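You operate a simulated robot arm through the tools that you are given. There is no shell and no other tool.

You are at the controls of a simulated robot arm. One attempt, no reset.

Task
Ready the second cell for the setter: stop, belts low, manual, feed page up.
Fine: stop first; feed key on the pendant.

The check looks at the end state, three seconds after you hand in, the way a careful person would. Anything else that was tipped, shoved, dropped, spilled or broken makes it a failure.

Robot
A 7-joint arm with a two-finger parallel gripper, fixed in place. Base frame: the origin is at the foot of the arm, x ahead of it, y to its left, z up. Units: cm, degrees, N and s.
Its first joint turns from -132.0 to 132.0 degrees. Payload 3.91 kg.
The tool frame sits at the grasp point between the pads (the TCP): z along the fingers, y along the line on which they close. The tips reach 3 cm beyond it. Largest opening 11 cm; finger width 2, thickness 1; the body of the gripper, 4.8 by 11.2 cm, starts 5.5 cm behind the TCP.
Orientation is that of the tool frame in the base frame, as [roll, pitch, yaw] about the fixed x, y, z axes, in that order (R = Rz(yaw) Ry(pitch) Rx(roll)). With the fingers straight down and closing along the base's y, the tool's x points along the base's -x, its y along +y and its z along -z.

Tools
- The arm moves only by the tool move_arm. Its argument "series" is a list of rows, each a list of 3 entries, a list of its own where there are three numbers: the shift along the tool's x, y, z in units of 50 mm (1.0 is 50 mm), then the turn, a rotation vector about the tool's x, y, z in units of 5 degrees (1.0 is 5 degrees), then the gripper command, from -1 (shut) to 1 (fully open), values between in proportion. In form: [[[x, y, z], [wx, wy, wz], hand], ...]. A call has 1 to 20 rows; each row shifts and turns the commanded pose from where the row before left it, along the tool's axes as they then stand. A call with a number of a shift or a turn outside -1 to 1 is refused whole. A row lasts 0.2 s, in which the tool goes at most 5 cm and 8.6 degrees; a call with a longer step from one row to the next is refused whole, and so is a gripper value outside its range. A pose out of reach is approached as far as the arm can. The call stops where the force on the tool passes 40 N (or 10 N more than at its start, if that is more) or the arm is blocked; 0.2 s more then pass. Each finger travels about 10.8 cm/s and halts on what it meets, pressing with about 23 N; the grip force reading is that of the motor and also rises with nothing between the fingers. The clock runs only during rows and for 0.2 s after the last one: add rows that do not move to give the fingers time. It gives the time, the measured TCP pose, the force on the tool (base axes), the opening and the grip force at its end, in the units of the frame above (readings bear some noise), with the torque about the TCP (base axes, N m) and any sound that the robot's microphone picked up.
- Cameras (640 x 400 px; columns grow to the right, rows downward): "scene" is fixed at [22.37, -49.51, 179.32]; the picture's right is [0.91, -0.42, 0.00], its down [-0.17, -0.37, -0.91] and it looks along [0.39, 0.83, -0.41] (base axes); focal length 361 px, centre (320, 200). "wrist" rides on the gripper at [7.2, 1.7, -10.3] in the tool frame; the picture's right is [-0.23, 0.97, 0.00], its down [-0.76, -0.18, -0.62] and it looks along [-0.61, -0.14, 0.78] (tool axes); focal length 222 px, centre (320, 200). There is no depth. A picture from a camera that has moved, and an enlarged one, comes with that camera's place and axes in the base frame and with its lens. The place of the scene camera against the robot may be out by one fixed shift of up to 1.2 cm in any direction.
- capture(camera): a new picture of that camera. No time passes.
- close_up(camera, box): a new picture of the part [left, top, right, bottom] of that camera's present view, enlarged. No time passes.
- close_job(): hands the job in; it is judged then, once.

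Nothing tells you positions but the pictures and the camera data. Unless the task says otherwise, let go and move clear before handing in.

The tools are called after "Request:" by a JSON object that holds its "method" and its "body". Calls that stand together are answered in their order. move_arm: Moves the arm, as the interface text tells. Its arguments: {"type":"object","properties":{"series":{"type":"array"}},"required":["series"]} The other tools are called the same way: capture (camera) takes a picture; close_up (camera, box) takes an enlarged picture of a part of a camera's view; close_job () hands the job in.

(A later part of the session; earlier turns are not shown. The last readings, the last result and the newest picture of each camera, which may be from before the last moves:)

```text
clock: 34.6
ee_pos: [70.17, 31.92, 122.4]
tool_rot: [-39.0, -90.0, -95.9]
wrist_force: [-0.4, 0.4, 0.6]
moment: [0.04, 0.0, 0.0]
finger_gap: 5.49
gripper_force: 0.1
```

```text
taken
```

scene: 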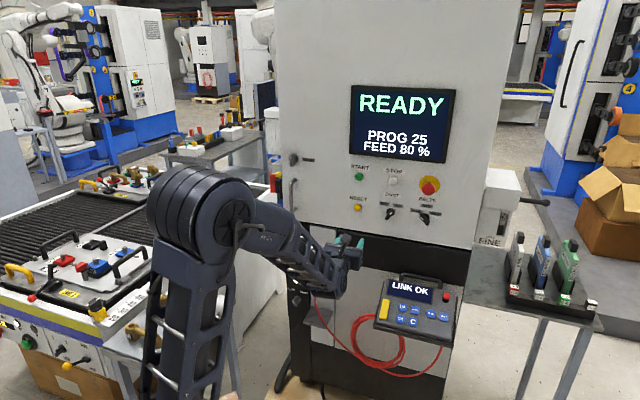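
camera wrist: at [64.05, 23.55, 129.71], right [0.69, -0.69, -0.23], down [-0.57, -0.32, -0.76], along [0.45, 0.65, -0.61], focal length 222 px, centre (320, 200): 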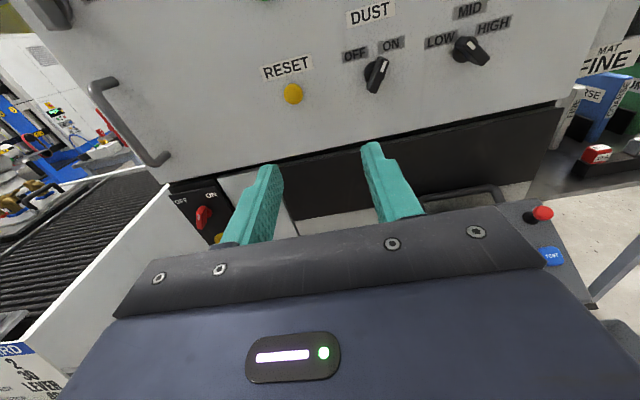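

The elbow stays high and clear. I'll go further left and start descending.

Request:
{"method": "move_arm", "body": {"series": [[[-0.3, -0.8, 0], [0, 0, 0], 0], [[-0.4, -0.8, 0], [0, 0, 0], 0], [[-0.5, -0.8, 0], [0, 0, 0], 0], [[-0.6, -0.8, 0], [0, 0, 0], 0], [[-0.7, -0.6, 0], [0, 0, 0], 0], [[-0.7, -0.4, 0], [0, 0, 0], 0], [[0, 0, 0], [0, 0, 0], 0]]}}

Request:
{"method": "capture", "body": {"camera": "wrist"}}

Request:
{"method": "capture", "body": {"camera": "scene"}}

```text
clock: 36.2
ee_pos: [64.49, 37.86, 117.66]
tool_rot: [93.2, -89.9, 131.8]
wrist_force: [-5.2, 5.1, 0.7]
moment: [-0.07, -0.02, -0.56]
finger_gap: 5.5
gripper_force: 0.0
out of reach, approached as far as the arm can: row 1, 3, 4, 5, 6
```

```text
taken
camera wrist: at [58.39, 29.38, 124.94], right [0.69, -0.69, -0.22], down [-0.56, -0.32, -0.76], along [0.45, 0.65, -0.61], focal length 222 px, centre (320, 200)
```

wrist: 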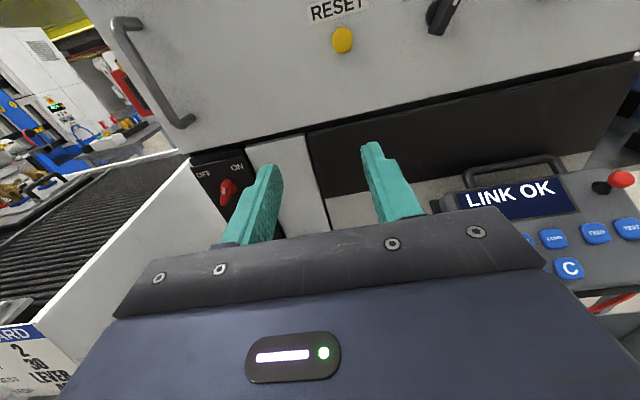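

```text
taken
```

scene: 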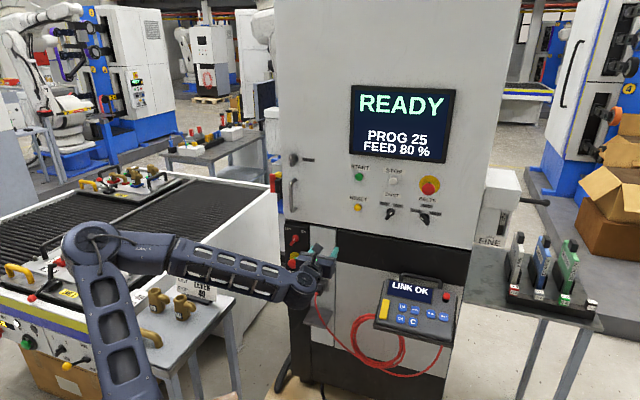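

The arm reported this pose as unreachable and its elbow swung out to the left, so it only got part of the way. I'll hold still and check the force and pose before going on.

Request:
{"method": "move_arm", "body": {"series": [[[0, 0, 0], [0, 0, 0], 0]]}}

Request:
{"method": "capture", "body": {"camera": "scene"}}

Request:
{"method": "close_up", "body": {"camera": "scene", "box": [40, 200, 340, 400]}}

```text
clock: 36.6
ee_pos: [64.63, 37.94, 117.52]
tool_rot: [154.9, -89.8, 70.4]
wrist_force: [-0.3, -0.7, 0.1]
moment: [-0.02, 0.0, 0.01]
finger_gap: 5.5
gripper_force: 0.0
```

```text
taken
```

scene: 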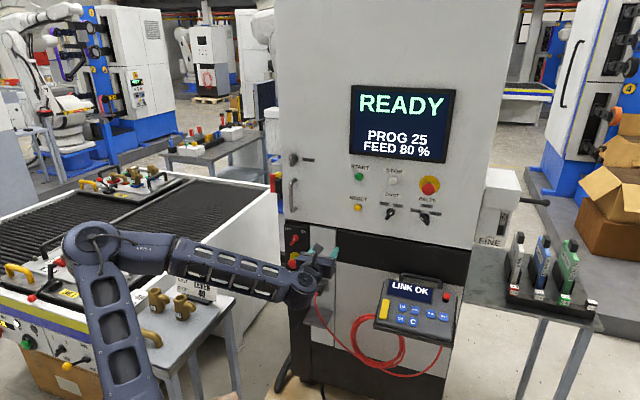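

```text
2.00 times, centred on (190, 300) of scene
camera zoom: at [22.37, -49.51, 179.32], right [0.91, -0.42, 0.0], down [-0.17, -0.37, -0.91], along [0.39, 0.83, -0.41], focal length 722 px, centre (580, 0)
```

zoom: 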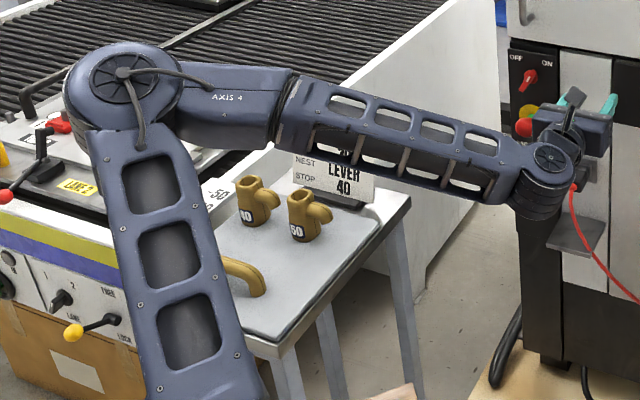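

Nothing is being touched (force is zero); the wrist pitch is what limits the arm here. I'll pitch the tool downward, which frees the wrist, and look at the AUTO/MAN strip from there.

Request:
{"method": "move_arm", "body": {"series": [[[0, 0, 0], [0, -1, 0], 0], [[0, 0, 0], [0, -1, 0], 0], [[0, 0, 0], [0, -1, 0], 0], [[0, 0, 0], [0, -1, 0], 0], [[0, 0, 0], [0, -1, 0], 0], [[0, 0, 0], [0, -1, 0], 0], [[0, 0, 0], [0, -1, 0], 0], [[0, 0, 0], [0, -1, 0], 0], [[0, 0, 0], [0, 0, 0], -1], [[0, 0, 0], [0, 0, 0], -1]]}}

Request:
{"method": "capture", "body": {"camera": "wrist"}}

Request:
{"method": "capture", "body": {"camera": "scene"}}

```text
clock: 38.8
ee_pos: [64.61, 37.64, 117.56]
tool_rot: [-180.0, -50.0, 44.9]
wrist_force: [-0.5, -0.1, -0.5]
moment: [0.05, -0.01, 0.0]
finger_gap: 0.0
gripper_force: 22.8
```

```text
taken
camera wrist: at [63.48, 34.33, 129.87], right [0.59, -0.79, -0.17], down [-0.81, -0.56, -0.18], along [0.05, 0.25, -0.97], focal length 222 px, centre (320, 200)
```

wrist: 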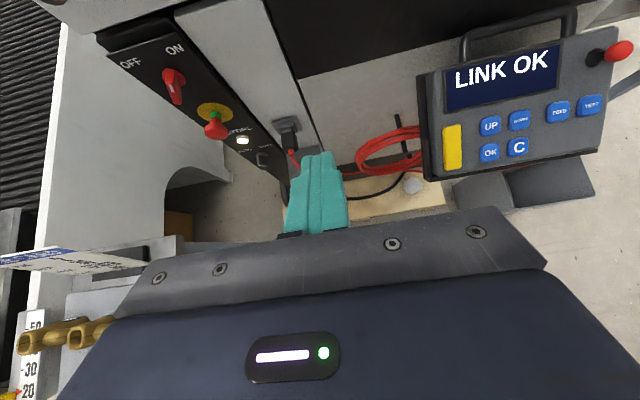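

```text
taken
```

scene: 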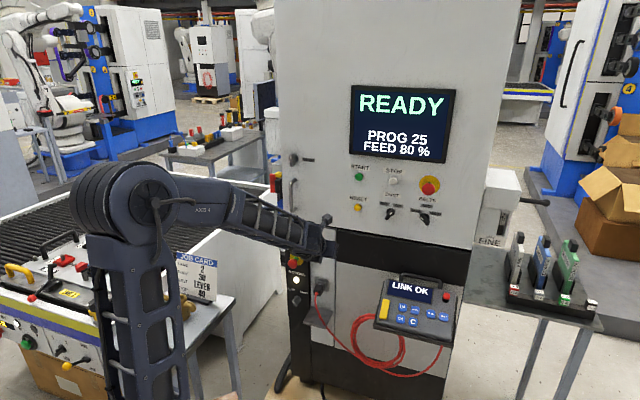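

Pitched 40° down the elbow is back up high, and I can see the strip with the AUTO/MAN selector and the pendant. I'll zoom in on both.

Request:
{"method": "close_up", "body": {"camera": "wrist", "box": [190, 90, 310, 200]}}

Request:
{"method": "close_up", "body": {"camera": "wrist", "box": [410, 20, 640, 190]}}

Request:
{"method": "close_up", "body": {"camera": "scene", "box": [275, 260, 345, 330]}}

```text
3.64 times, centred on (250, 145) of wrist
camera zoom: at [63.48, 34.33, 129.87], right [0.59, -0.79, -0.17], down [-0.81, -0.56, -0.18], along [0.05, 0.25, -0.97], focal length 808 px, centre (574, 400)
```

zoom: 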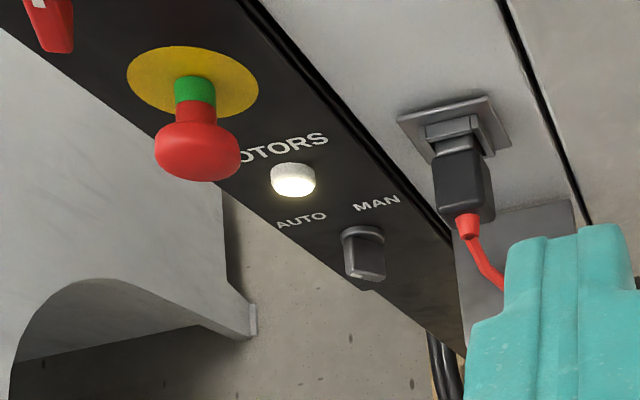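

```text
2.35 times, centred on (525, 105) of wrist
camera zoom: at [63.48, 34.33, 129.87], right [0.59, -0.79, -0.17], down [-0.81, -0.56, -0.18], along [0.05, 0.25, -0.97], focal length 523 px, centre (-162, 424)
```

zoom: 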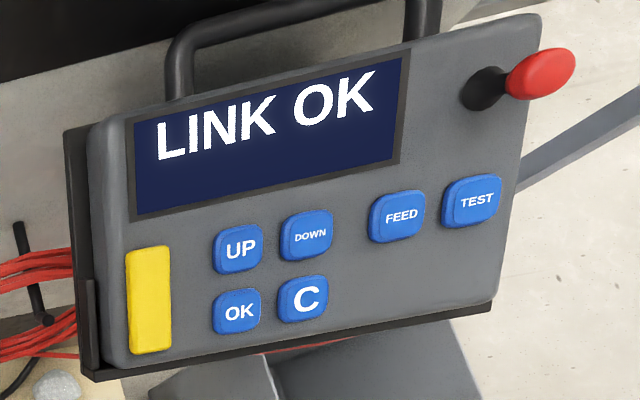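

```text
5.71 times, centred on (310, 295) of scene
camera zoom: at [22.37, -49.51, 179.32], right [0.91, -0.42, 0.0], down [-0.17, -0.37, -0.91], along [0.39, 0.83, -0.41], focal length 2062 px, centre (377, -343)
```

zoom: 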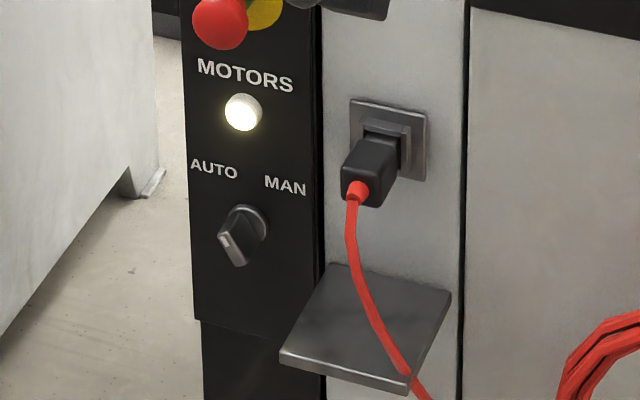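

The AUTO/MAN knob sits around n≈97 along the panel normal, height ≈73–75, with its mark seemingly toward AUTO. I'll go closer, keeping the 40° down-pitch, to see it properly.

Request:
{"method": "move_arm", "body": {"series": [[[-0.37, -0.51, 0.56], [0, 0, 0], -1], [[-0.37, -0.51, 0.56], [0, 0, 0], -1], [[-0.37, -0.51, 0.56], [0, 0, 0], -1], [[-0.37, -0.51, 0.56], [0, 0, 0], -1], [[-0.37, -0.51, 0.56], [0, 0, 0], -1], [[-0.37, -0.51, 0.56], [0, 0, 0], -1], [[0, 0, 0], [0, 0, 0], -1]]}}

Request:
{"method": "capture", "body": {"camera": "wrist"}}

Request:
{"method": "capture", "body": {"camera": "scene"}}

```text
clock: 40.4
ee_pos: [57.89, 52.61, 98.15]
tool_rot: [-180.0, -50.0, 44.9]
wrist_force: [1.3, -0.4, 0.5]
moment: [-0.02, 0.0, -0.02]
finger_gap: 0.02
gripper_force: 23.1
```

```text
taken
camera wrist: at [56.78, 49.18, 110.45], right [0.59, -0.79, -0.17], down [-0.81, -0.56, -0.18], along [0.05, 0.25, -0.97], focal length 222 px, centre (320, 200)
```

wrist: 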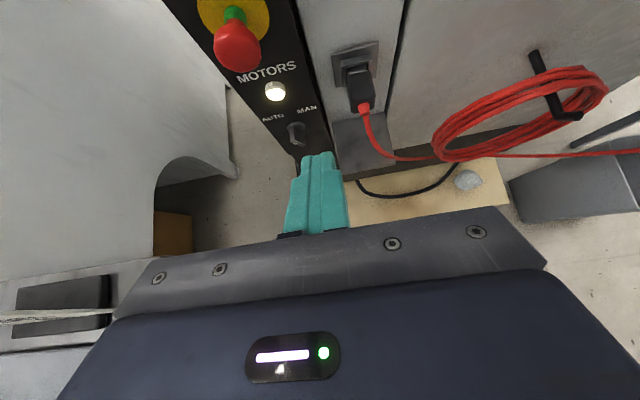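

```text
taken
```

scene: 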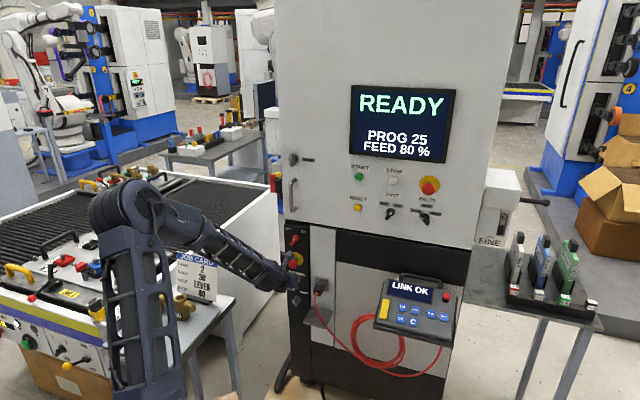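

Now the selector is visible just above the fingertips. I'll zoom in to read its mark.

Request:
{"method": "close_up", "body": {"camera": "wrist", "box": [240, 60, 360, 160]}}

Request:
{"method": "close_up", "body": {"camera": "scene", "box": [260, 270, 330, 330]}}

```text
4.00 times, centred on (300, 110) of wrist
camera zoom: at [56.78, 49.18, 110.45], right [0.59, -0.79, -0.17], down [-0.81, -0.56, -0.18], along [0.05, 0.25, -0.97], focal length 888 px, centre (400, 560)
```

zoom: 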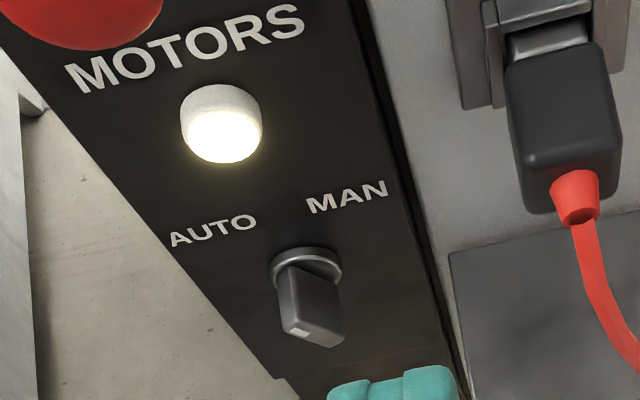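

```text
6.67 times, centred on (295, 300) of scene
camera zoom: at [22.37, -49.51, 179.32], right [0.91, -0.42, 0.0], down [-0.17, -0.37, -0.91], along [0.39, 0.83, -0.41], focal length 2406 px, centre (487, -467)
```

zoom: 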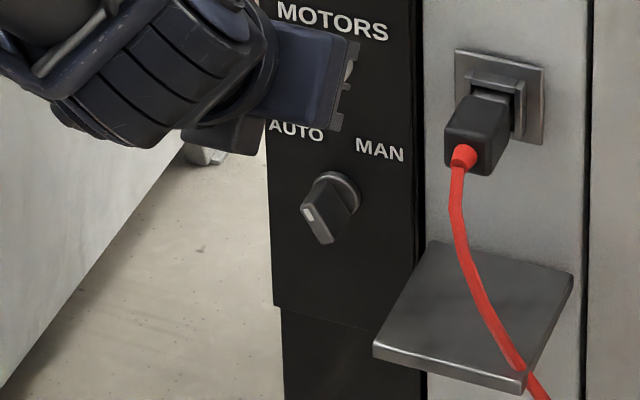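

The mark is on the AUTO end, so it must turn clockwise to MAN. The upper E‑stop on that strip is about 20 cm higher, so I can work below it. I'll ease the pitch to 28° down and come in just left of the knob, still a few cm off the face.

Request:
{"method": "move_arm", "body": {"series": [[[0, 0, 0], [0, 0.8, 0], -1], [[0, 0, 0], [0, 0.8, 0], -1], [[0, 0, 0], [0, 0.8, 0], -1], [[-0.375, -0.263, 0.45], [0, 0, 0], -1], [[-0.375, -0.263, 0.45], [0, 0, 0], -1], [[-0.375, -0.263, 0.45], [0, 0, 0], -1], [[-0.375, -0.263, 0.45], [0, 0, 0], -1], [[-0.375, -0.263, 0.45], [0, 0, 0], -1], [[-0.375, -0.263, 0.45], [0, 0, 0], -1], [[-0.375, -0.263, 0.45], [0, 0, 0], -1], [[0, 0, 0], [0, 0, 0], -1]]}}

Request:
{"method": "capture", "body": {"camera": "wrist"}}

Request:
{"method": "close_up", "body": {"camera": "scene", "box": [180, 220, 360, 340]}}

Request:
{"method": "capture", "body": {"camera": "scene"}}

```text
clock: 42.8
ee_pos: [56.68, 64.64, 79.09]
tool_rot: [180.0, -62.0, 45.0]
wrist_force: [0.0, 0.0, 0.3]
moment: [0.01, -0.06, -0.02]
finger_gap: 0.0
gripper_force: 23.0
```

```text
taken
camera wrist: at [53.93, 59.48, 90.46], right [0.61, -0.76, -0.2], down [-0.77, -0.52, -0.38], along [0.19, 0.39, -0.9], focal length 222 px, centre (320, 200)
```

wrist: 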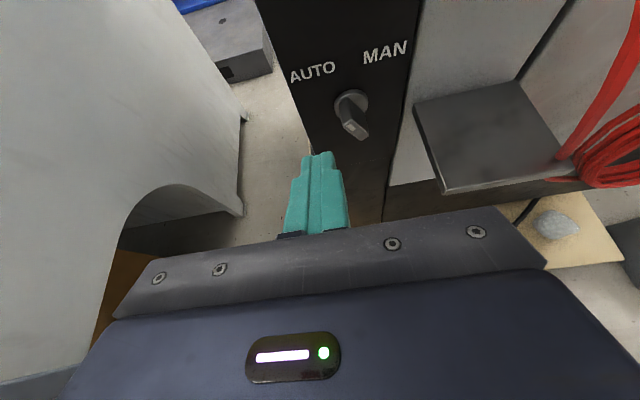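

```text
3.33 times, centred on (270, 280) of scene
camera zoom: at [22.37, -49.51, 179.32], right [0.91, -0.42, 0.0], down [-0.17, -0.37, -0.91], along [0.39, 0.83, -0.41], focal length 1203 px, centre (487, -67)
```

zoom: 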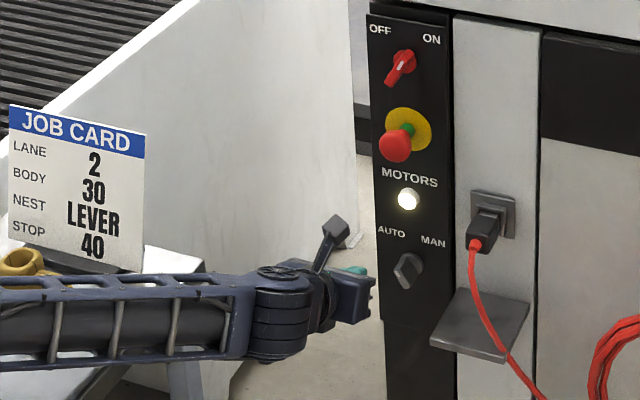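

```text
taken
```

scene: 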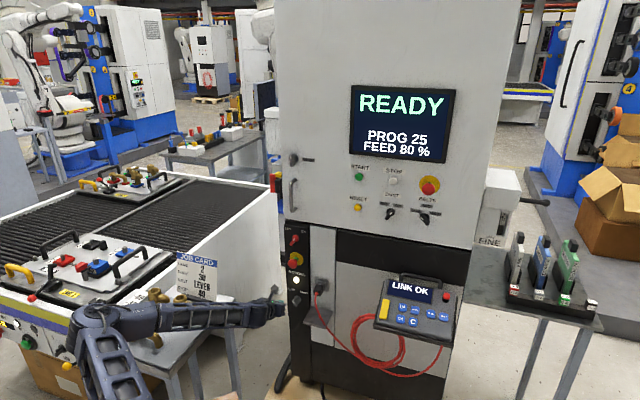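

This pose is reachable, forces are zero and the job card and fittings are untouched. Now a close look at the knob.

Request:
{"method": "close_up", "body": {"camera": "wrist", "box": [270, 30, 430, 180]}}

Request:
{"method": "close_up", "body": {"camera": "scene", "box": [60, 240, 300, 400]}}

```text
2.67 times, centred on (350, 105) of wrist
camera zoom: at [53.93, 59.48, 90.46], right [0.61, -0.76, -0.2], down [-0.77, -0.52, -0.38], along [0.19, 0.39, -0.9], focal length 592 px, centre (240, 453)
```

zoom: 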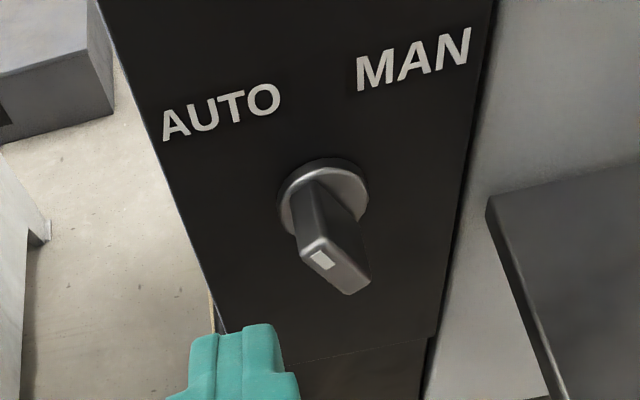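

```text
2.50 times, centred on (180, 320) of scene
camera zoom: at [22.37, -49.51, 179.32], right [0.91, -0.42, 0.0], down [-0.17, -0.37, -0.91], along [0.39, 0.83, -0.41], focal length 902 px, centre (670, -100)
```

zoom: 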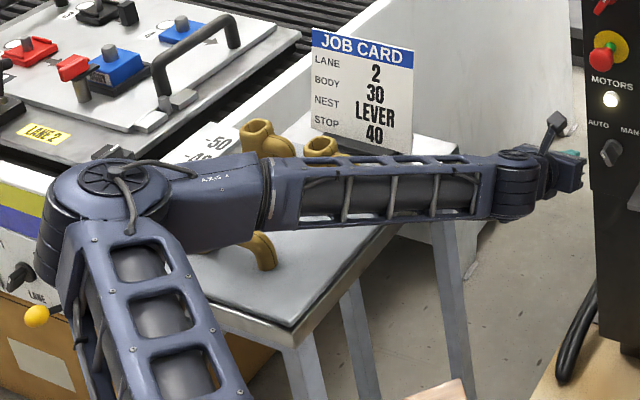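

The bar is about 30° left of vertical (AUTO), axis near n=96.6, u=−2.4, z=74.4. I'll open the fingers, roll −28° to match the bar, and shift onto the axis while still short of it.

Request:
{"method": "move_arm", "body": {"series": [[[0, 0, 0], [0, 0, -0.93], -0.2], [[0, 0, 0], [0, 0, -0.93], -0.2], [[0, 0, 0], [0, 0, -0.93], -0.2], [[0, 0, 0], [0, 0, -0.93], -0.2], [[0, 0, 0], [0, 0, -0.93], -0.2], [[0, 0, 0], [0, 0, -0.93], -0.2], [[0, 0, 0], [0, 0, 0], -0.2]]}}

Request:
{"method": "capture", "body": {"camera": "wrist"}}

Request:
{"method": "capture", "body": {"camera": "scene"}}

```text
clock: 44.4
ee_pos: [56.75, 64.57, 79.35]
tool_rot: [138.7, -51.3, 93.4]
wrist_force: [-0.6, 0.3, 0.7]
moment: [0.0, 0.01, 0.0]
finger_gap: 4.4
gripper_force: 0.1
```

```text
taken
camera wrist: at [51.3, 61.96, 90.52], right [0.77, -0.6, 0.23], down [-0.5, -0.78, -0.37], along [0.4, 0.18, -0.9], focal length 222 px, centre (320, 200)
```

wrist: 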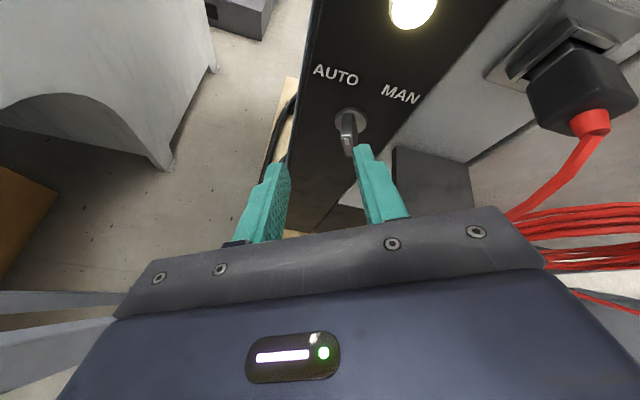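

```text
taken
```

scene: 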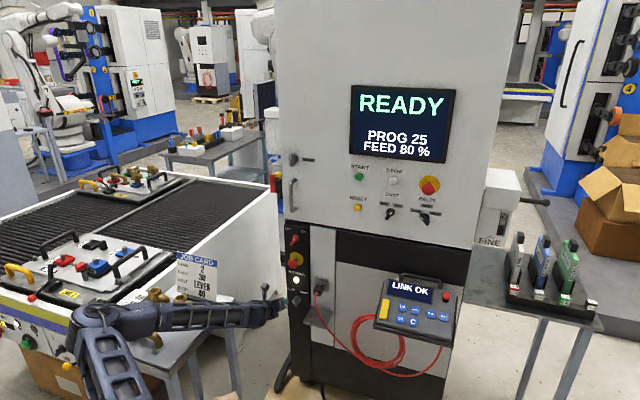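

The roll matches the bar well. Now I'll shift onto the knob axis, stopping about 2 cm short of its front.

Request:
{"method": "move_arm", "body": {"series": [[[-0.17, 0.26, 0], [0, 0, 0], -0.2], [[-0.18, 0.26, 0.25], [0, 0, 0], -0.2], [[0, 0, 0.5], [0, 0, 0], -0.2], [[0, 0, 0], [0, 0, 0], -0.2]]}}

Request:
{"method": "capture", "body": {"camera": "wrist"}}

Request:
{"method": "close_up", "body": {"camera": "wrist", "box": [240, 80, 400, 200]}}

```text
clock: 45.4
ee_pos: [61.33, 64.72, 77.26]
tool_rot: [138.8, -51.4, 93.4]
wrist_force: [-0.6, 0.2, -0.5]
moment: [0.0, 0.0, 0.0]
finger_gap: 4.41
gripper_force: 0.0
```

```text
taken
camera wrist: at [55.82, 62.01, 88.47], right [0.77, -0.6, 0.23], down [-0.5, -0.78, -0.38], along [0.4, 0.18, -0.9], focal length 222 px, centre (320, 200)
```

wrist: 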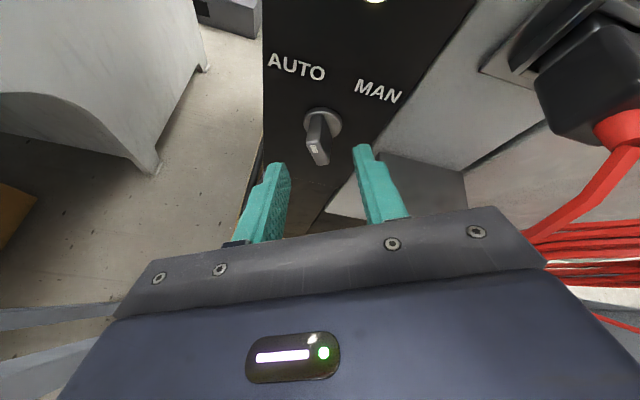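

```text
3.33 times, centred on (320, 140) of wrist
camera zoom: at [55.82, 62.01, 88.47], right [0.77, -0.6, 0.23], down [-0.5, -0.78, -0.38], along [0.4, 0.18, -0.9], focal length 740 px, centre (320, 400)
```

zoom: 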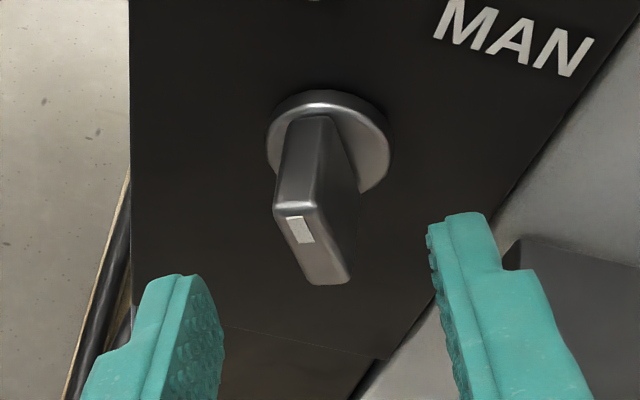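

Aligned on the axis. I'll advance to straddle the bar and close to about 1.5 cm, a loose hold because the tool is pitched.

Request:
{"method": "move_arm", "body": {"series": [[[0, 0, 0.3], [0, 0, 0], -0.2], [[0, 0, 0.2], [0, 0, 0], -0.2], [[0, 0, 0.14], [0, 0, 0], -0.2], [[0, 0, 0.08], [0, 0, 0], -0.2], [[0, 0, 0], [0, 0, 0], -0.5], [[0, 0, 0], [0, 0, 0], -0.73], [[0, 0, 0], [0, 0, 0], -0.73], [[0, 0, 0], [0, 0, 0], -0.73]]}}

Request:
{"method": "capture", "body": {"camera": "wrist"}}

Request:
{"method": "close_up", "body": {"camera": "wrist", "box": [240, 80, 400, 200]}}

```text
clock: 47.2
ee_pos: [63.53, 66.99, 75.54]
tool_rot: [138.7, -51.3, 93.4]
wrist_force: [-4.4, 4.8, -2.6]
moment: [0.09, 0.1, 0.09]
finger_gap: 1.84
gripper_force: 3.5
```

```text
taken
camera wrist: at [57.99, 64.3, 86.8], right [0.77, -0.6, 0.22], down [-0.5, -0.78, -0.38], along [0.4, 0.18, -0.9], focal length 222 px, centre (320, 200)
```

wrist: 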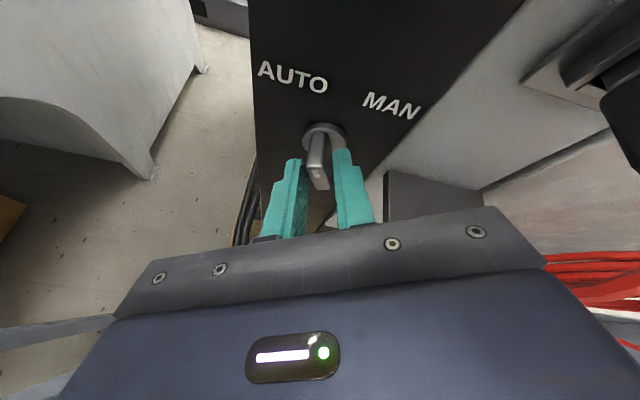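

```text
3.33 times, centred on (320, 140) of wrist
camera zoom: at [57.99, 64.3, 86.8], right [0.77, -0.6, 0.22], down [-0.5, -0.78, -0.38], along [0.4, 0.18, -0.9], focal length 740 px, centre (320, 400)
```

zoom: 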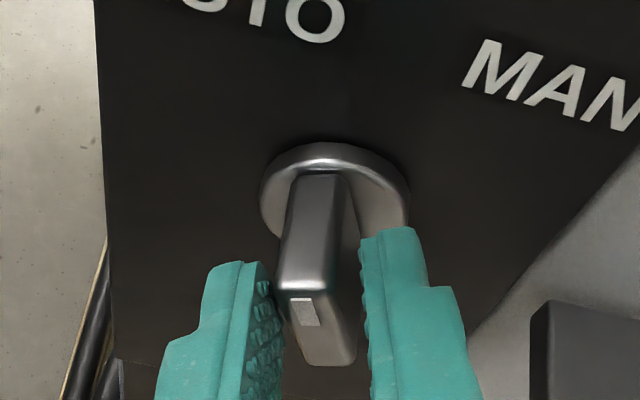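

The pads rest lightly on both sides of the bar (gap 1.84 cm). I'll turn clockwise 45° and check.

Request:
{"method": "move_arm", "body": {"series": [[[0, 0, 0], [0, 0, 1], -0.73], [[0, 0, 0], [0, 0, 1], -0.73], [[0, 0, 0], [0, 0, 1], -0.73], [[0, 0, 0], [0, 0, 1], -0.73], [[0, 0, 0], [0, 0, 1], -0.73], [[0, 0, 0], [0, 0, 1], -0.73], [[0, 0, 0], [0, 0, 1], -0.73], [[0, 0, 0], [0, 0, 1], -0.73], [[0, 0, 0], [0, 0, 1], -0.73], [[0, 0, 0], [0, 0, 0], -0.73]]}}

Request:
{"method": "capture", "body": {"camera": "wrist"}}

Request:
{"method": "close_up", "body": {"camera": "wrist", "box": [240, 80, 400, 200]}}

Request:
{"method": "capture", "body": {"camera": "scene"}}

```text
clock: 49.4
ee_pos: [63.47, 66.75, 75.52]
tool_rot: [-151.0, -57.4, 11.8]
wrist_force: [8.2, -7.3, 2.5]
moment: [-0.1, -0.2, -0.15]
finger_gap: 1.95
gripper_force: 4.6
```

```text
taken
camera wrist: at [61.8, 59.94, 86.12], right [0.44, -0.78, -0.45], down [-0.89, -0.33, -0.3], along [0.09, 0.53, -0.84], focal length 222 px, centre (320, 200)
```

wrist: 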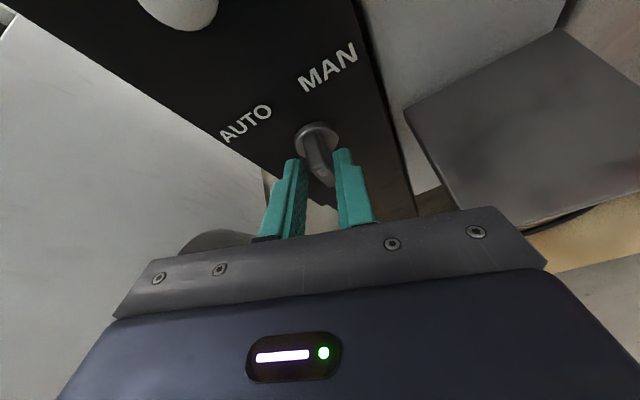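

```text
3.33 times, centred on (320, 140) of wrist
camera zoom: at [61.8, 59.94, 86.12], right [0.44, -0.78, -0.45], down [-0.89, -0.33, -0.3], along [0.09, 0.53, -0.84], focal length 740 px, centre (320, 400)
```

zoom: 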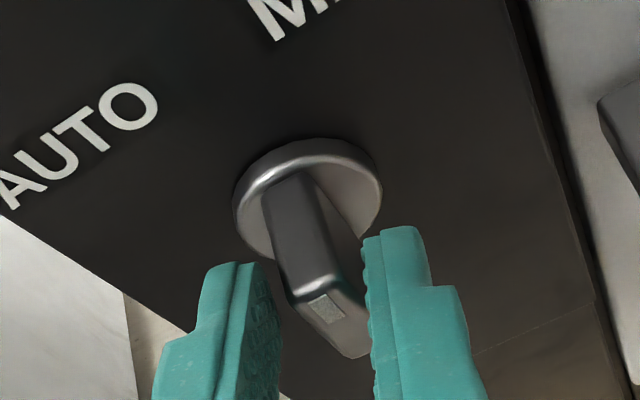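

```text
taken
```

scene: 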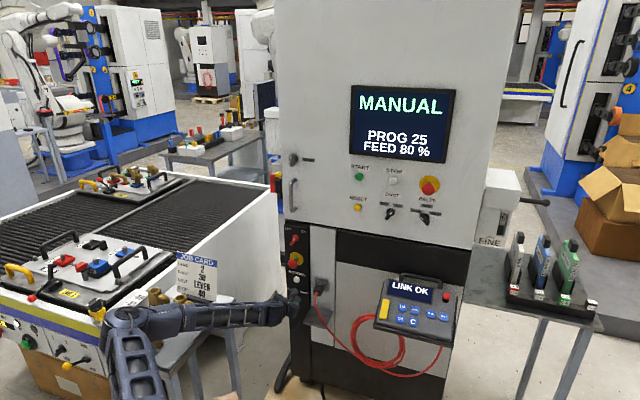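

The screen already reads MANUAL, but the knob is only partly over. I'll turn about 20° more to seat it fully at MAN.

Request:
{"method": "move_arm", "body": {"series": [[[0, 0, 0], [0, 0, 1], -0.73], [[0, 0, 0], [0, 0, 1], -0.73], [[0, 0, 0], [0, 0, 1], -0.73], [[0, 0, 0], [0, 0, 1], -0.73], [[0, 0, 0], [0, 0, 0], -0.73]]}}

Request:
{"method": "close_up", "body": {"camera": "wrist", "box": [240, 80, 400, 200]}}

Request:
{"method": "capture", "body": {"camera": "scene"}}

```text
clock: 50.6
ee_pos: [63.6, 66.7, 75.4]
tool_rot: [-131.4, -44.6, -13.2]
wrist_force: [10.1, -16.7, -6.7]
moment: [-0.59, 0.09, -0.22]
finger_gap: 2.48
gripper_force: 9.4
```

```text
3.33 times, centred on (320, 140) of wrist
camera zoom: at [62.62, 57.98, 84.57], right [0.2, -0.71, -0.68], down [-0.98, -0.13, -0.15], along [0.02, 0.69, -0.72], focal length 740 px, centre (320, 400)
```

zoom: 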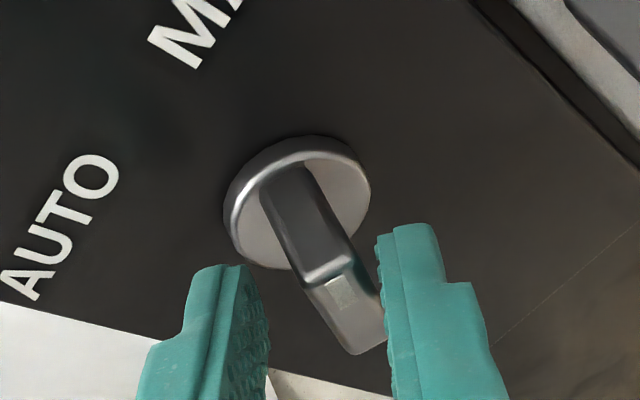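

```text
taken
```

scene: 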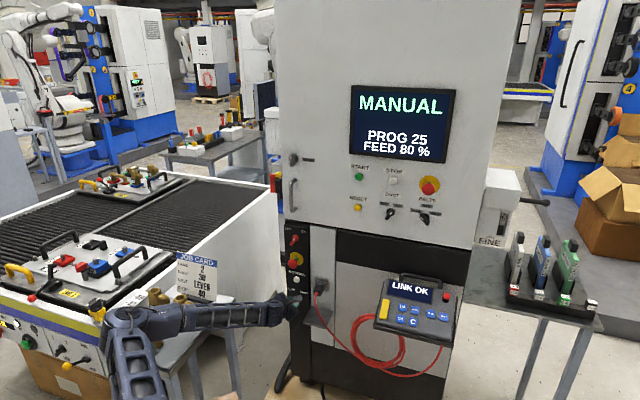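

The force rose and the pads were pushed apart, which suggests the knob is at its stop. I'll open, back out along the tool axis, and look.

Request:
{"method": "move_arm", "body": {"series": [[[0, 0, 0], [0, 0, 0], -0.4], [[0, 0, 0], [0, 0, 0], -0.1], [[0, 0, 0], [0, 0, -1], -0.1], [[0, 0, -0.3], [0, 0, 0], -0.1], [[0, 0, -0.5], [0, 0, 0], -0.1], [[0, 0, -0.6], [0, 0, 0], -0.1], [[0, 0, 0], [0, 0, -1], -0.1], [[0, 0, 0], [0, 0, -1], -0.1], [[0, 0, 0], [0, 0, -1], -0.1], [[0, 0, 0], [0, 0, -1], -0.1], [[0, 0, 0], [0, 0, -1], -0.1], [[0, 0, 0], [0, 0, -1], -0.1], [[0, 0, 0], [0, 0, 0], -0.1]]}}

Request:
{"method": "capture", "body": {"camera": "wrist"}}

Request:
{"method": "close_up", "body": {"camera": "wrist", "box": [240, 60, 400, 180]}}

Request:
{"method": "capture", "body": {"camera": "scene"}}

```text
clock: 53.4
ee_pos: [59.1, 62.52, 78.82]
tool_rot: [-176.0, -61.9, 40.7]
wrist_force: [0.8, 0.2, 0.0]
moment: [-0.01, 0.0, -0.02]
finger_gap: 4.95
gripper_force: 0.0
```

```text
taken
camera wrist: at [56.38, 57.14, 90.04], right [0.6, -0.77, -0.23], down [-0.78, -0.5, -0.37], along [0.17, 0.4, -0.9], focal length 222 px, centre (320, 200)
```

wrist: 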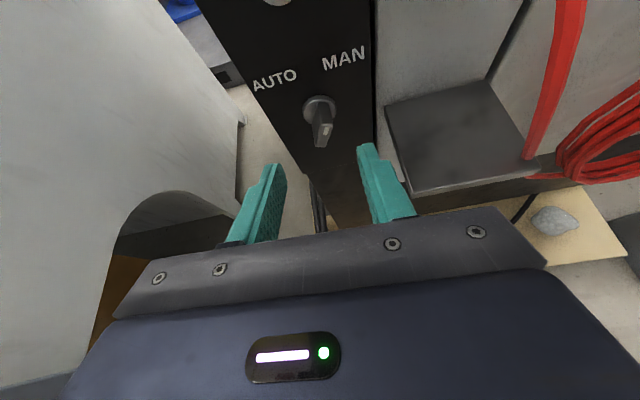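

```text
3.33 times, centred on (320, 120) of wrist
camera zoom: at [56.38, 57.14, 90.04], right [0.6, -0.77, -0.23], down [-0.78, -0.5, -0.37], along [0.17, 0.4, -0.9], focal length 740 px, centre (320, 467)
```

zoom: 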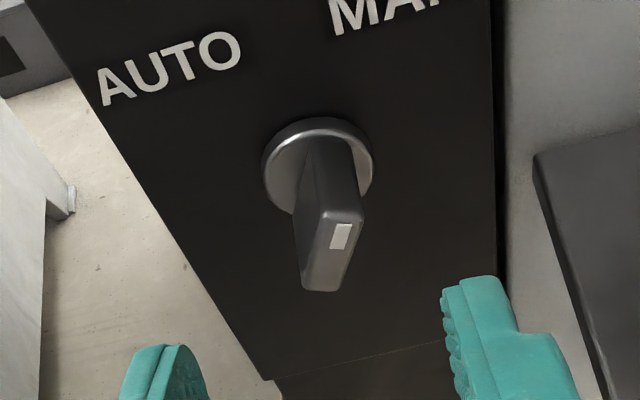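

```text
taken
```

scene: 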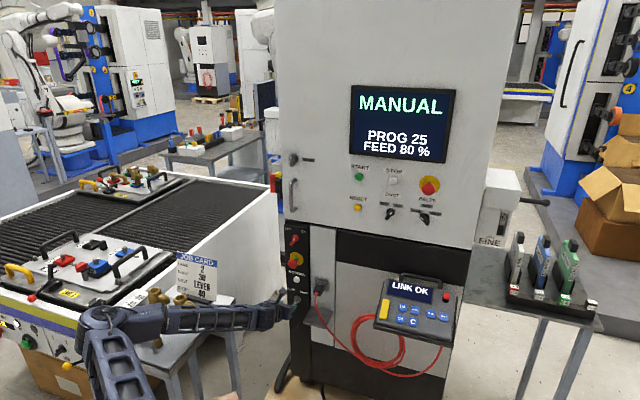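

The screen reads MANUAL and the knob's mark now points to MAN. Next I'll retrace my path away from the strip and up, before heading for the pendant.

Request:
{"method": "move_arm", "body": {"series": [[[0, 0, -0.6], [0, 0, -0.42], -0.1], [[0, 0, -0.6], [0, 0, 0], -1], [[0.54, 0.24, -0.4], [0, 0, 0], -1], [[0.54, 0.24, -0.4], [0, 0, 0], -1], [[0.54, 0.24, -0.4], [0, 0, 0], -1], [[0.54, 0.24, -0.4], [0, 0, 0], -1], [[0.54, 0.24, -0.4], [0, 0, 0], -1], [[0, 0, 0], [0, -0.8, 0], -1], [[0, 0, 0], [0, -0.8, 0], -1], [[0, 0, 0], [0, -0.8, 0], -1], [[0, 0, 0], [0, 0, 0], -1]]}}

Request:
{"method": "capture", "body": {"camera": "scene"}}

Request:
{"method": "capture", "body": {"camera": "wrist"}}

```text
clock: 55.8
ee_pos: [57.73, 52.83, 98.32]
tool_rot: [-180.0, -50.1, 45.0]
wrist_force: [0.7, -0.4, -0.6]
moment: [0.01, 0.01, -0.01]
finger_gap: 0.0
gripper_force: 22.9
```

```text
taken
```

scene: 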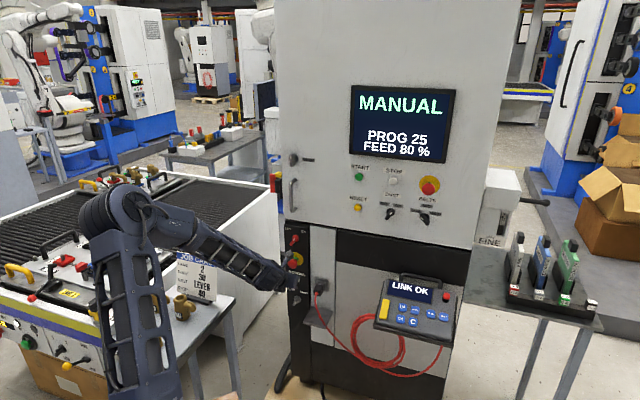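

```text
taken
camera wrist: at [56.66, 49.35, 110.52], right [0.59, -0.79, -0.17], down [-0.81, -0.56, -0.18], along [0.05, 0.25, -0.97], focal length 222 px, centre (320, 200)
```

wrist: 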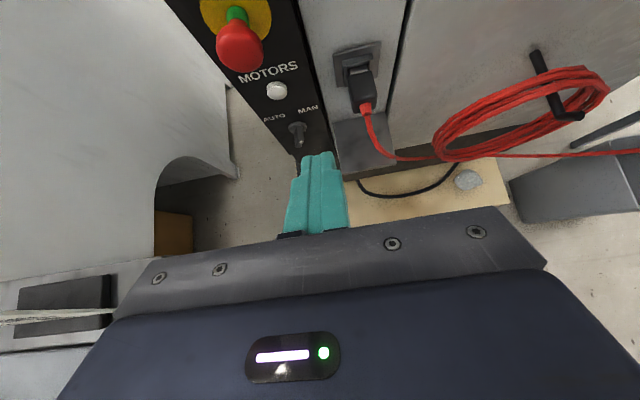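

MAN holds. I'll continue back up and to the right along the known path, then pitch to 60° down, which is square to the pendant's sloped face.

Request:
{"method": "move_arm", "body": {"series": [[[0.367, 0.517, -0.563], [0, 0, 0], -1], [[0.367, 0.517, -0.563], [0, 0, 0], -1], [[0.367, 0.517, -0.563], [0, 0, 0], -1], [[0.367, 0.517, -0.563], [0, 0, 0], -1], [[0.367, 0.517, -0.563], [0, 0, 0], -1], [[0.367, 0.517, -0.563], [0, 0, 0], -1], [[0, 0, 0], [0, -1, 0], -1], [[0, 0, 0], [0, -1, 0], -1], [[0, 0, 0], [0, -1, 0], -1], [[0, 0, 0], [0, -1, 0], -1], [[0, 0.9, 0], [0, 0, 0], -1], [[0, 0.9, 0], [0, 0, 0], -1], [[0, 0.9, 0], [0, 0, 0], -1], [[0, 0.9, 0], [0, 0, 0], -1], [[0, 0.9, 0], [0, 0, 0], -1], [[0, 0, 0], [0, 0, 0], -1]]}}

Request:
{"method": "capture", "body": {"camera": "scene"}}

Request:
{"method": "capture", "body": {"camera": "wrist"}}

```text
clock: 59.2
ee_pos: [80.5, 21.87, 117.53]
tool_rot: [-179.9, -30.0, 45.1]
wrist_force: [-1.0, -0.1, 0.1]
moment: [0.02, 0.0, -0.04]
finger_gap: 0.0
gripper_force: 23.7
```

```text
taken
```

scene: 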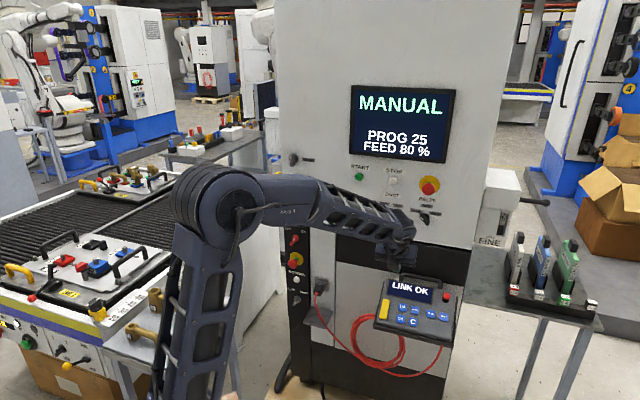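

```text
taken
camera wrist: at [82.46, 21.52, 130.15], right [0.55, -0.83, -0.11], down [-0.81, -0.56, 0.16], along [-0.2, 0.0, -0.98], focal length 222 px, centre (320, 200)
```

wrist: 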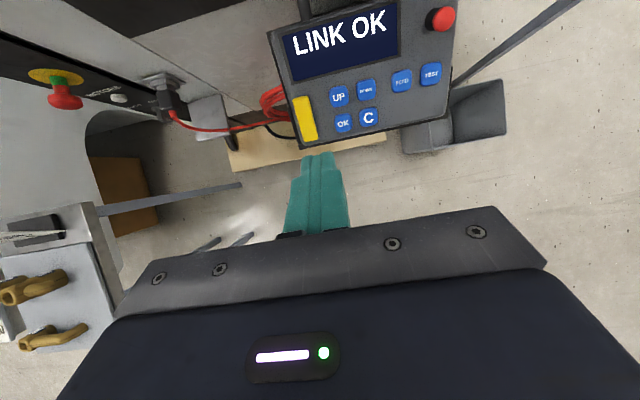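

From this view FEED is at about n=83.7, u=53.4, z=93.1, matching the earlier estimate. I'll move to a standoff about 6 cm off the key and check.

Request:
{"method": "move_arm", "body": {"series": [[[-0.096, 0.478, 0.6], [0, 0, 0], -1], [[-0.096, 0.478, 0.7], [0, 0, 0], -1], [[-0.096, 0.478, 0.7], [0, 0, 0], -1], [[-0.096, 0.478, 0.7], [0, 0, 0], -1], [[-0.096, 0.478, 0.7], [0, 0, 0], -1], [[0, 0, 0], [0, 0, 0], -1]]}}

Request:
{"method": "capture", "body": {"camera": "scene"}}

Request:
{"method": "capture", "body": {"camera": "wrist"}}

Request:
{"method": "close_up", "body": {"camera": "wrist", "box": [240, 60, 400, 180]}}

```text
clock: 60.6
ee_pos: [93.7, 17.95, 101.6]
tool_rot: [-180.0, -30.0, 45.2]
wrist_force: [0.2, 0.0, -0.3]
moment: [-0.02, 0.01, -0.01]
finger_gap: 0.0
gripper_force: 23.1
```

```text
taken
```

scene: 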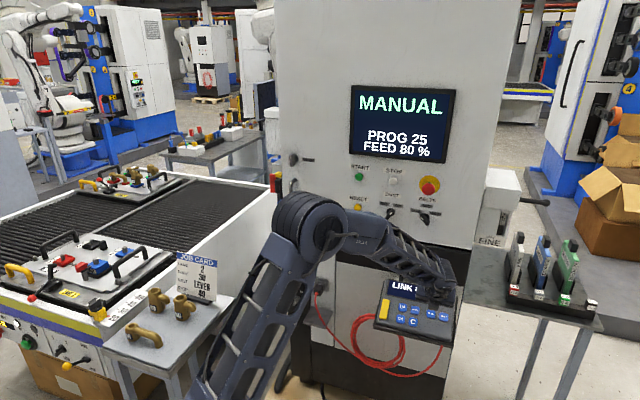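

```text
taken
camera wrist: at [95.62, 17.55, 114.19], right [0.55, -0.83, -0.11], down [-0.81, -0.56, 0.16], along [-0.2, 0.0, -0.98], focal length 222 px, centre (320, 200)
```

wrist: 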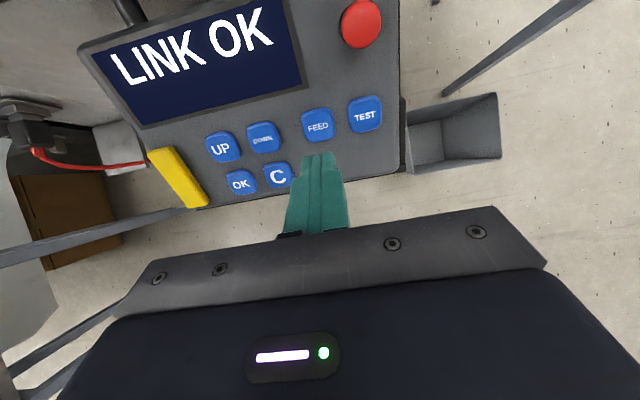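

```text
3.33 times, centred on (320, 120) of wrist
camera zoom: at [95.62, 17.55, 114.19], right [0.55, -0.83, -0.11], down [-0.81, -0.56, 0.16], along [-0.2, 0.0, -0.98], focal length 740 px, centre (320, 467)
```

zoom: 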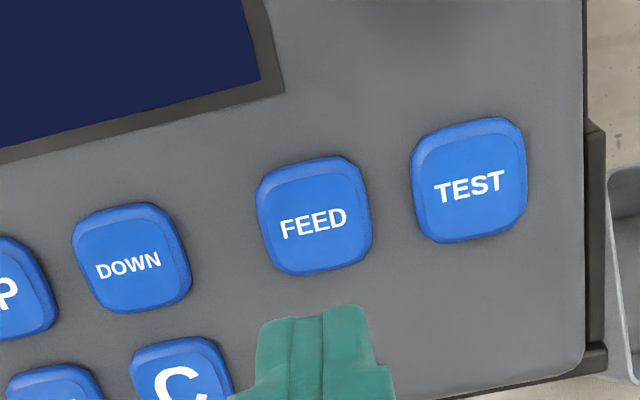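

FEED is dead ahead of the fingertip, about 6.7 cm away. I'll approach and creep in the last stretch.

Request:
{"method": "move_arm", "body": {"series": [[[0, 0, 0.5], [0, 0, 0], -1], [[0, 0, 0.4], [0, 0, 0], -1], [[0, 0, 0.2], [0, 0, 0], -1], [[0, 0, 0.05], [0, 0, 0], -1], [[0, 0, 0.05], [0, 0, 0], -1], [[0, 0, 0.04], [0, 0, 0], -1], [[0, 0, 0], [0, 0, 0], -1]]}}

Request:
{"method": "capture", "body": {"camera": "wrist"}}

Request:
{"method": "capture", "body": {"camera": "scene"}}

```text
clock: 62.2
ee_pos: [95.87, 20.13, 96.22]
tool_rot: [-179.9, -30.0, 45.0]
wrist_force: [-0.1, -0.7, 0.2]
moment: [-0.03, 0.04, -0.02]
finger_gap: 0.0
gripper_force: 22.9
```

```text
taken
camera wrist: at [97.8, 19.73, 108.84], right [0.55, -0.83, -0.11], down [-0.81, -0.56, 0.16], along [-0.2, 0.0, -0.98], focal length 222 px, centre (320, 200)
```

wrist: 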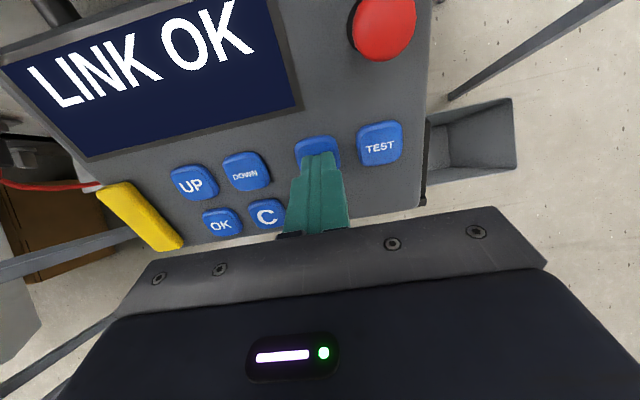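

```text
taken
```

scene: 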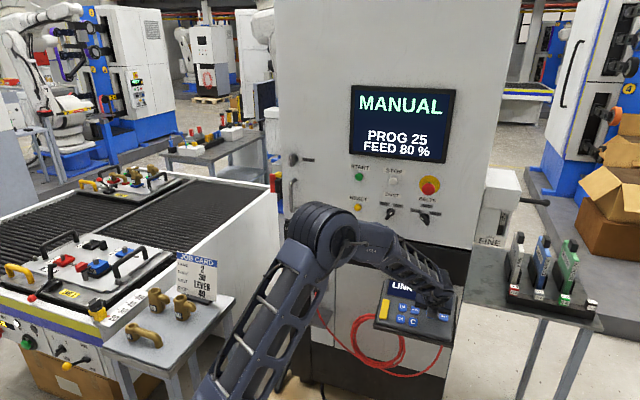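

The tip is just above FEED, perhaps a few millimetres low on the key. I'll nudge it up and keep creeping in.

Request:
{"method": "move_arm", "body": {"series": [[[0.06, 0.02, 0.02], [0, 0, 0], -1], [[0, 0, 0.05], [0, 0, 0], -1], [[0, 0, 0.05], [0, 0, 0], -1], [[0, 0, 0.05], [0, 0, 0], -1], [[0, 0, 0], [0, 0, 0], -1]]}}

Request:
{"method": "capture", "body": {"camera": "wrist"}}

```text
clock: 63.4
ee_pos: [96.34, 20.48, 95.81]
tool_rot: [179.9, -30.1, 45.1]
wrist_force: [-15.8, -8.1, 18.8]
moment: [-0.05, 0.22, 0.06]
finger_gap: 0.0
gripper_force: 22.7
heard: click
```

```text
taken
camera wrist: at [98.29, 20.08, 108.48], right [0.55, -0.83, -0.11], down [-0.81, -0.56, 0.16], along [-0.19, 0.01, -0.98], focal length 222 px, centre (320, 200)
```

wrist: 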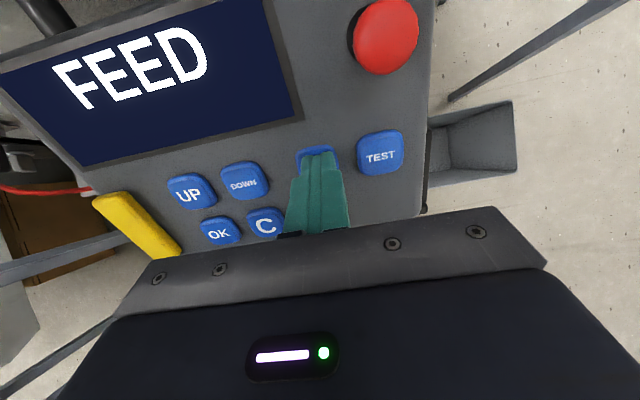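

The key clicked and the pendant now shows FEED. I'll lift straight off, move clear, and verify everything.

Request:
{"method": "move_arm", "body": {"series": [[[0, 0, -0.2], [0, 0, 0], -1], [[0, 0, -0.6], [0, 0, 0], -1], [[0, 0, -0.8], [0, 0, 0], -1], [[0, 0, -0.8], [0, 0, 0], -1], [[0, -0.3, -0.8], [0, 0, 0], -1], [[0, -0.6, -0.6], [0, 0, 0], -1], [[0, -0.8, -0.3], [0, 0, 0], -1], [[0, -0.8, 0], [0, 0, 0], -1], [[0, 0, 0], [0, 0, 0], -1]]}}

Request:
{"method": "capture", "body": {"camera": "scene"}}

Request:
{"method": "capture", "body": {"camera": "wrist"}}

Request:
{"method": "close_up", "body": {"camera": "scene", "box": [270, 80, 480, 350]}}

Request:
{"method": "close_up", "body": {"camera": "scene", "box": [350, 150, 450, 230]}}

Request:
{"method": "close_up", "body": {"camera": "scene", "box": [360, 260, 480, 350]}}

```text
clock: 65.4
ee_pos: [80.29, 21.95, 113.32]
tool_rot: [-179.9, -30.0, 45.0]
wrist_force: [-0.1, -1.2, 0.4]
moment: [0.01, -0.02, -0.02]
finger_gap: 0.0
gripper_force: 23.7
```

```text
taken
```

scene: 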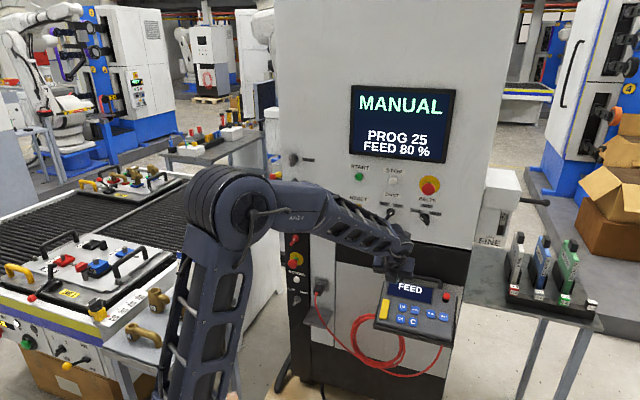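

```text
taken
camera wrist: at [82.19, 21.66, 125.95], right [0.55, -0.83, -0.11], down [-0.81, -0.56, 0.16], along [-0.2, 0.01, -0.98], focal length 222 px, centre (320, 200)
```

wrist: 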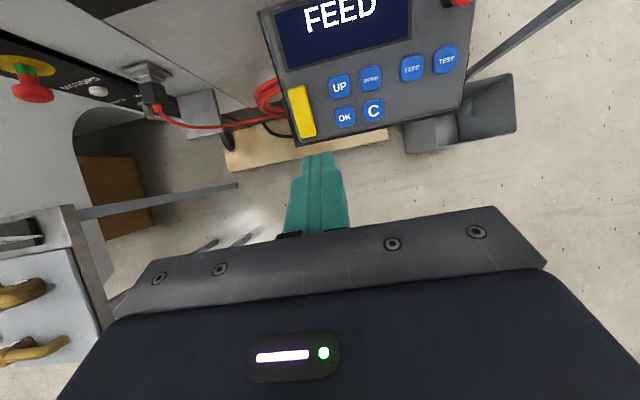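

```text
1.48 times, centred on (375, 215) of scene
camera zoom: at [22.37, -49.51, 179.32], right [0.91, -0.42, 0.0], down [-0.17, -0.37, -0.91], along [0.39, 0.83, -0.41], focal length 535 px, centre (238, 178)
```

zoom: 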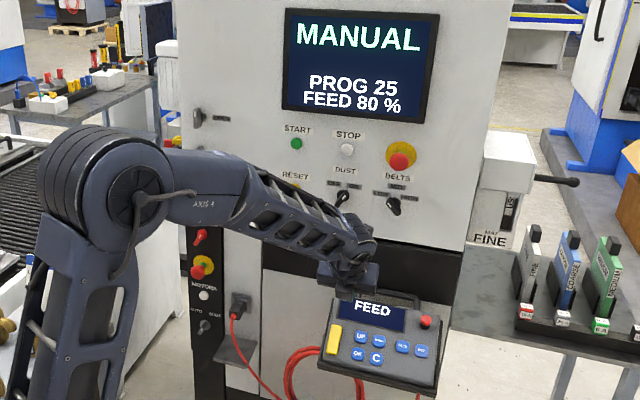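

```text
5.00 times, centred on (400, 190) of scene
camera zoom: at [22.37, -49.51, 179.32], right [0.91, -0.42, 0.0], down [-0.17, -0.37, -0.91], along [0.39, 0.83, -0.41], focal length 1804 px, centre (-80, 250)
```

zoom: 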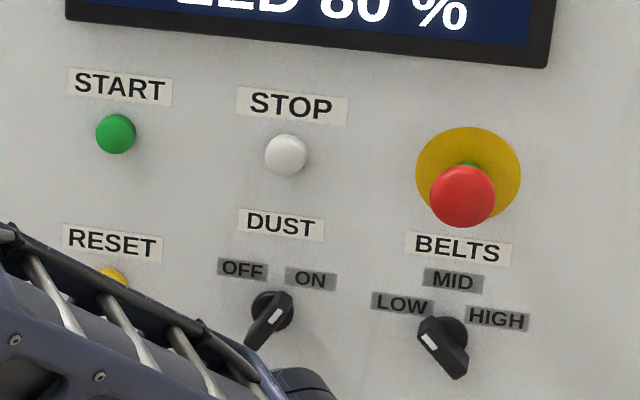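

```text
4.44 times, centred on (420, 305) of scene
camera zoom: at [22.37, -49.51, 179.32], right [0.91, -0.42, 0.0], down [-0.17, -0.37, -0.91], along [0.39, 0.83, -0.41], focal length 1604 px, centre (-124, -267)
```

zoom: 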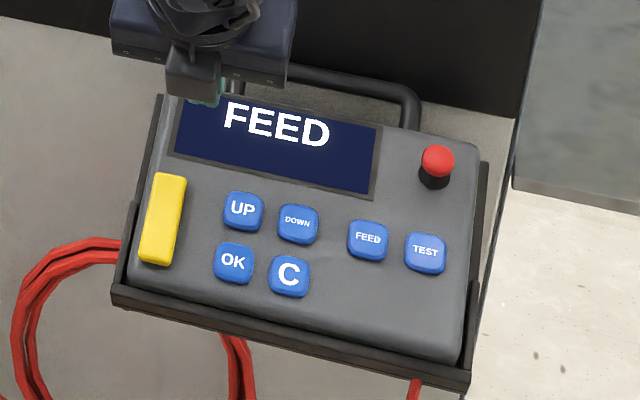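

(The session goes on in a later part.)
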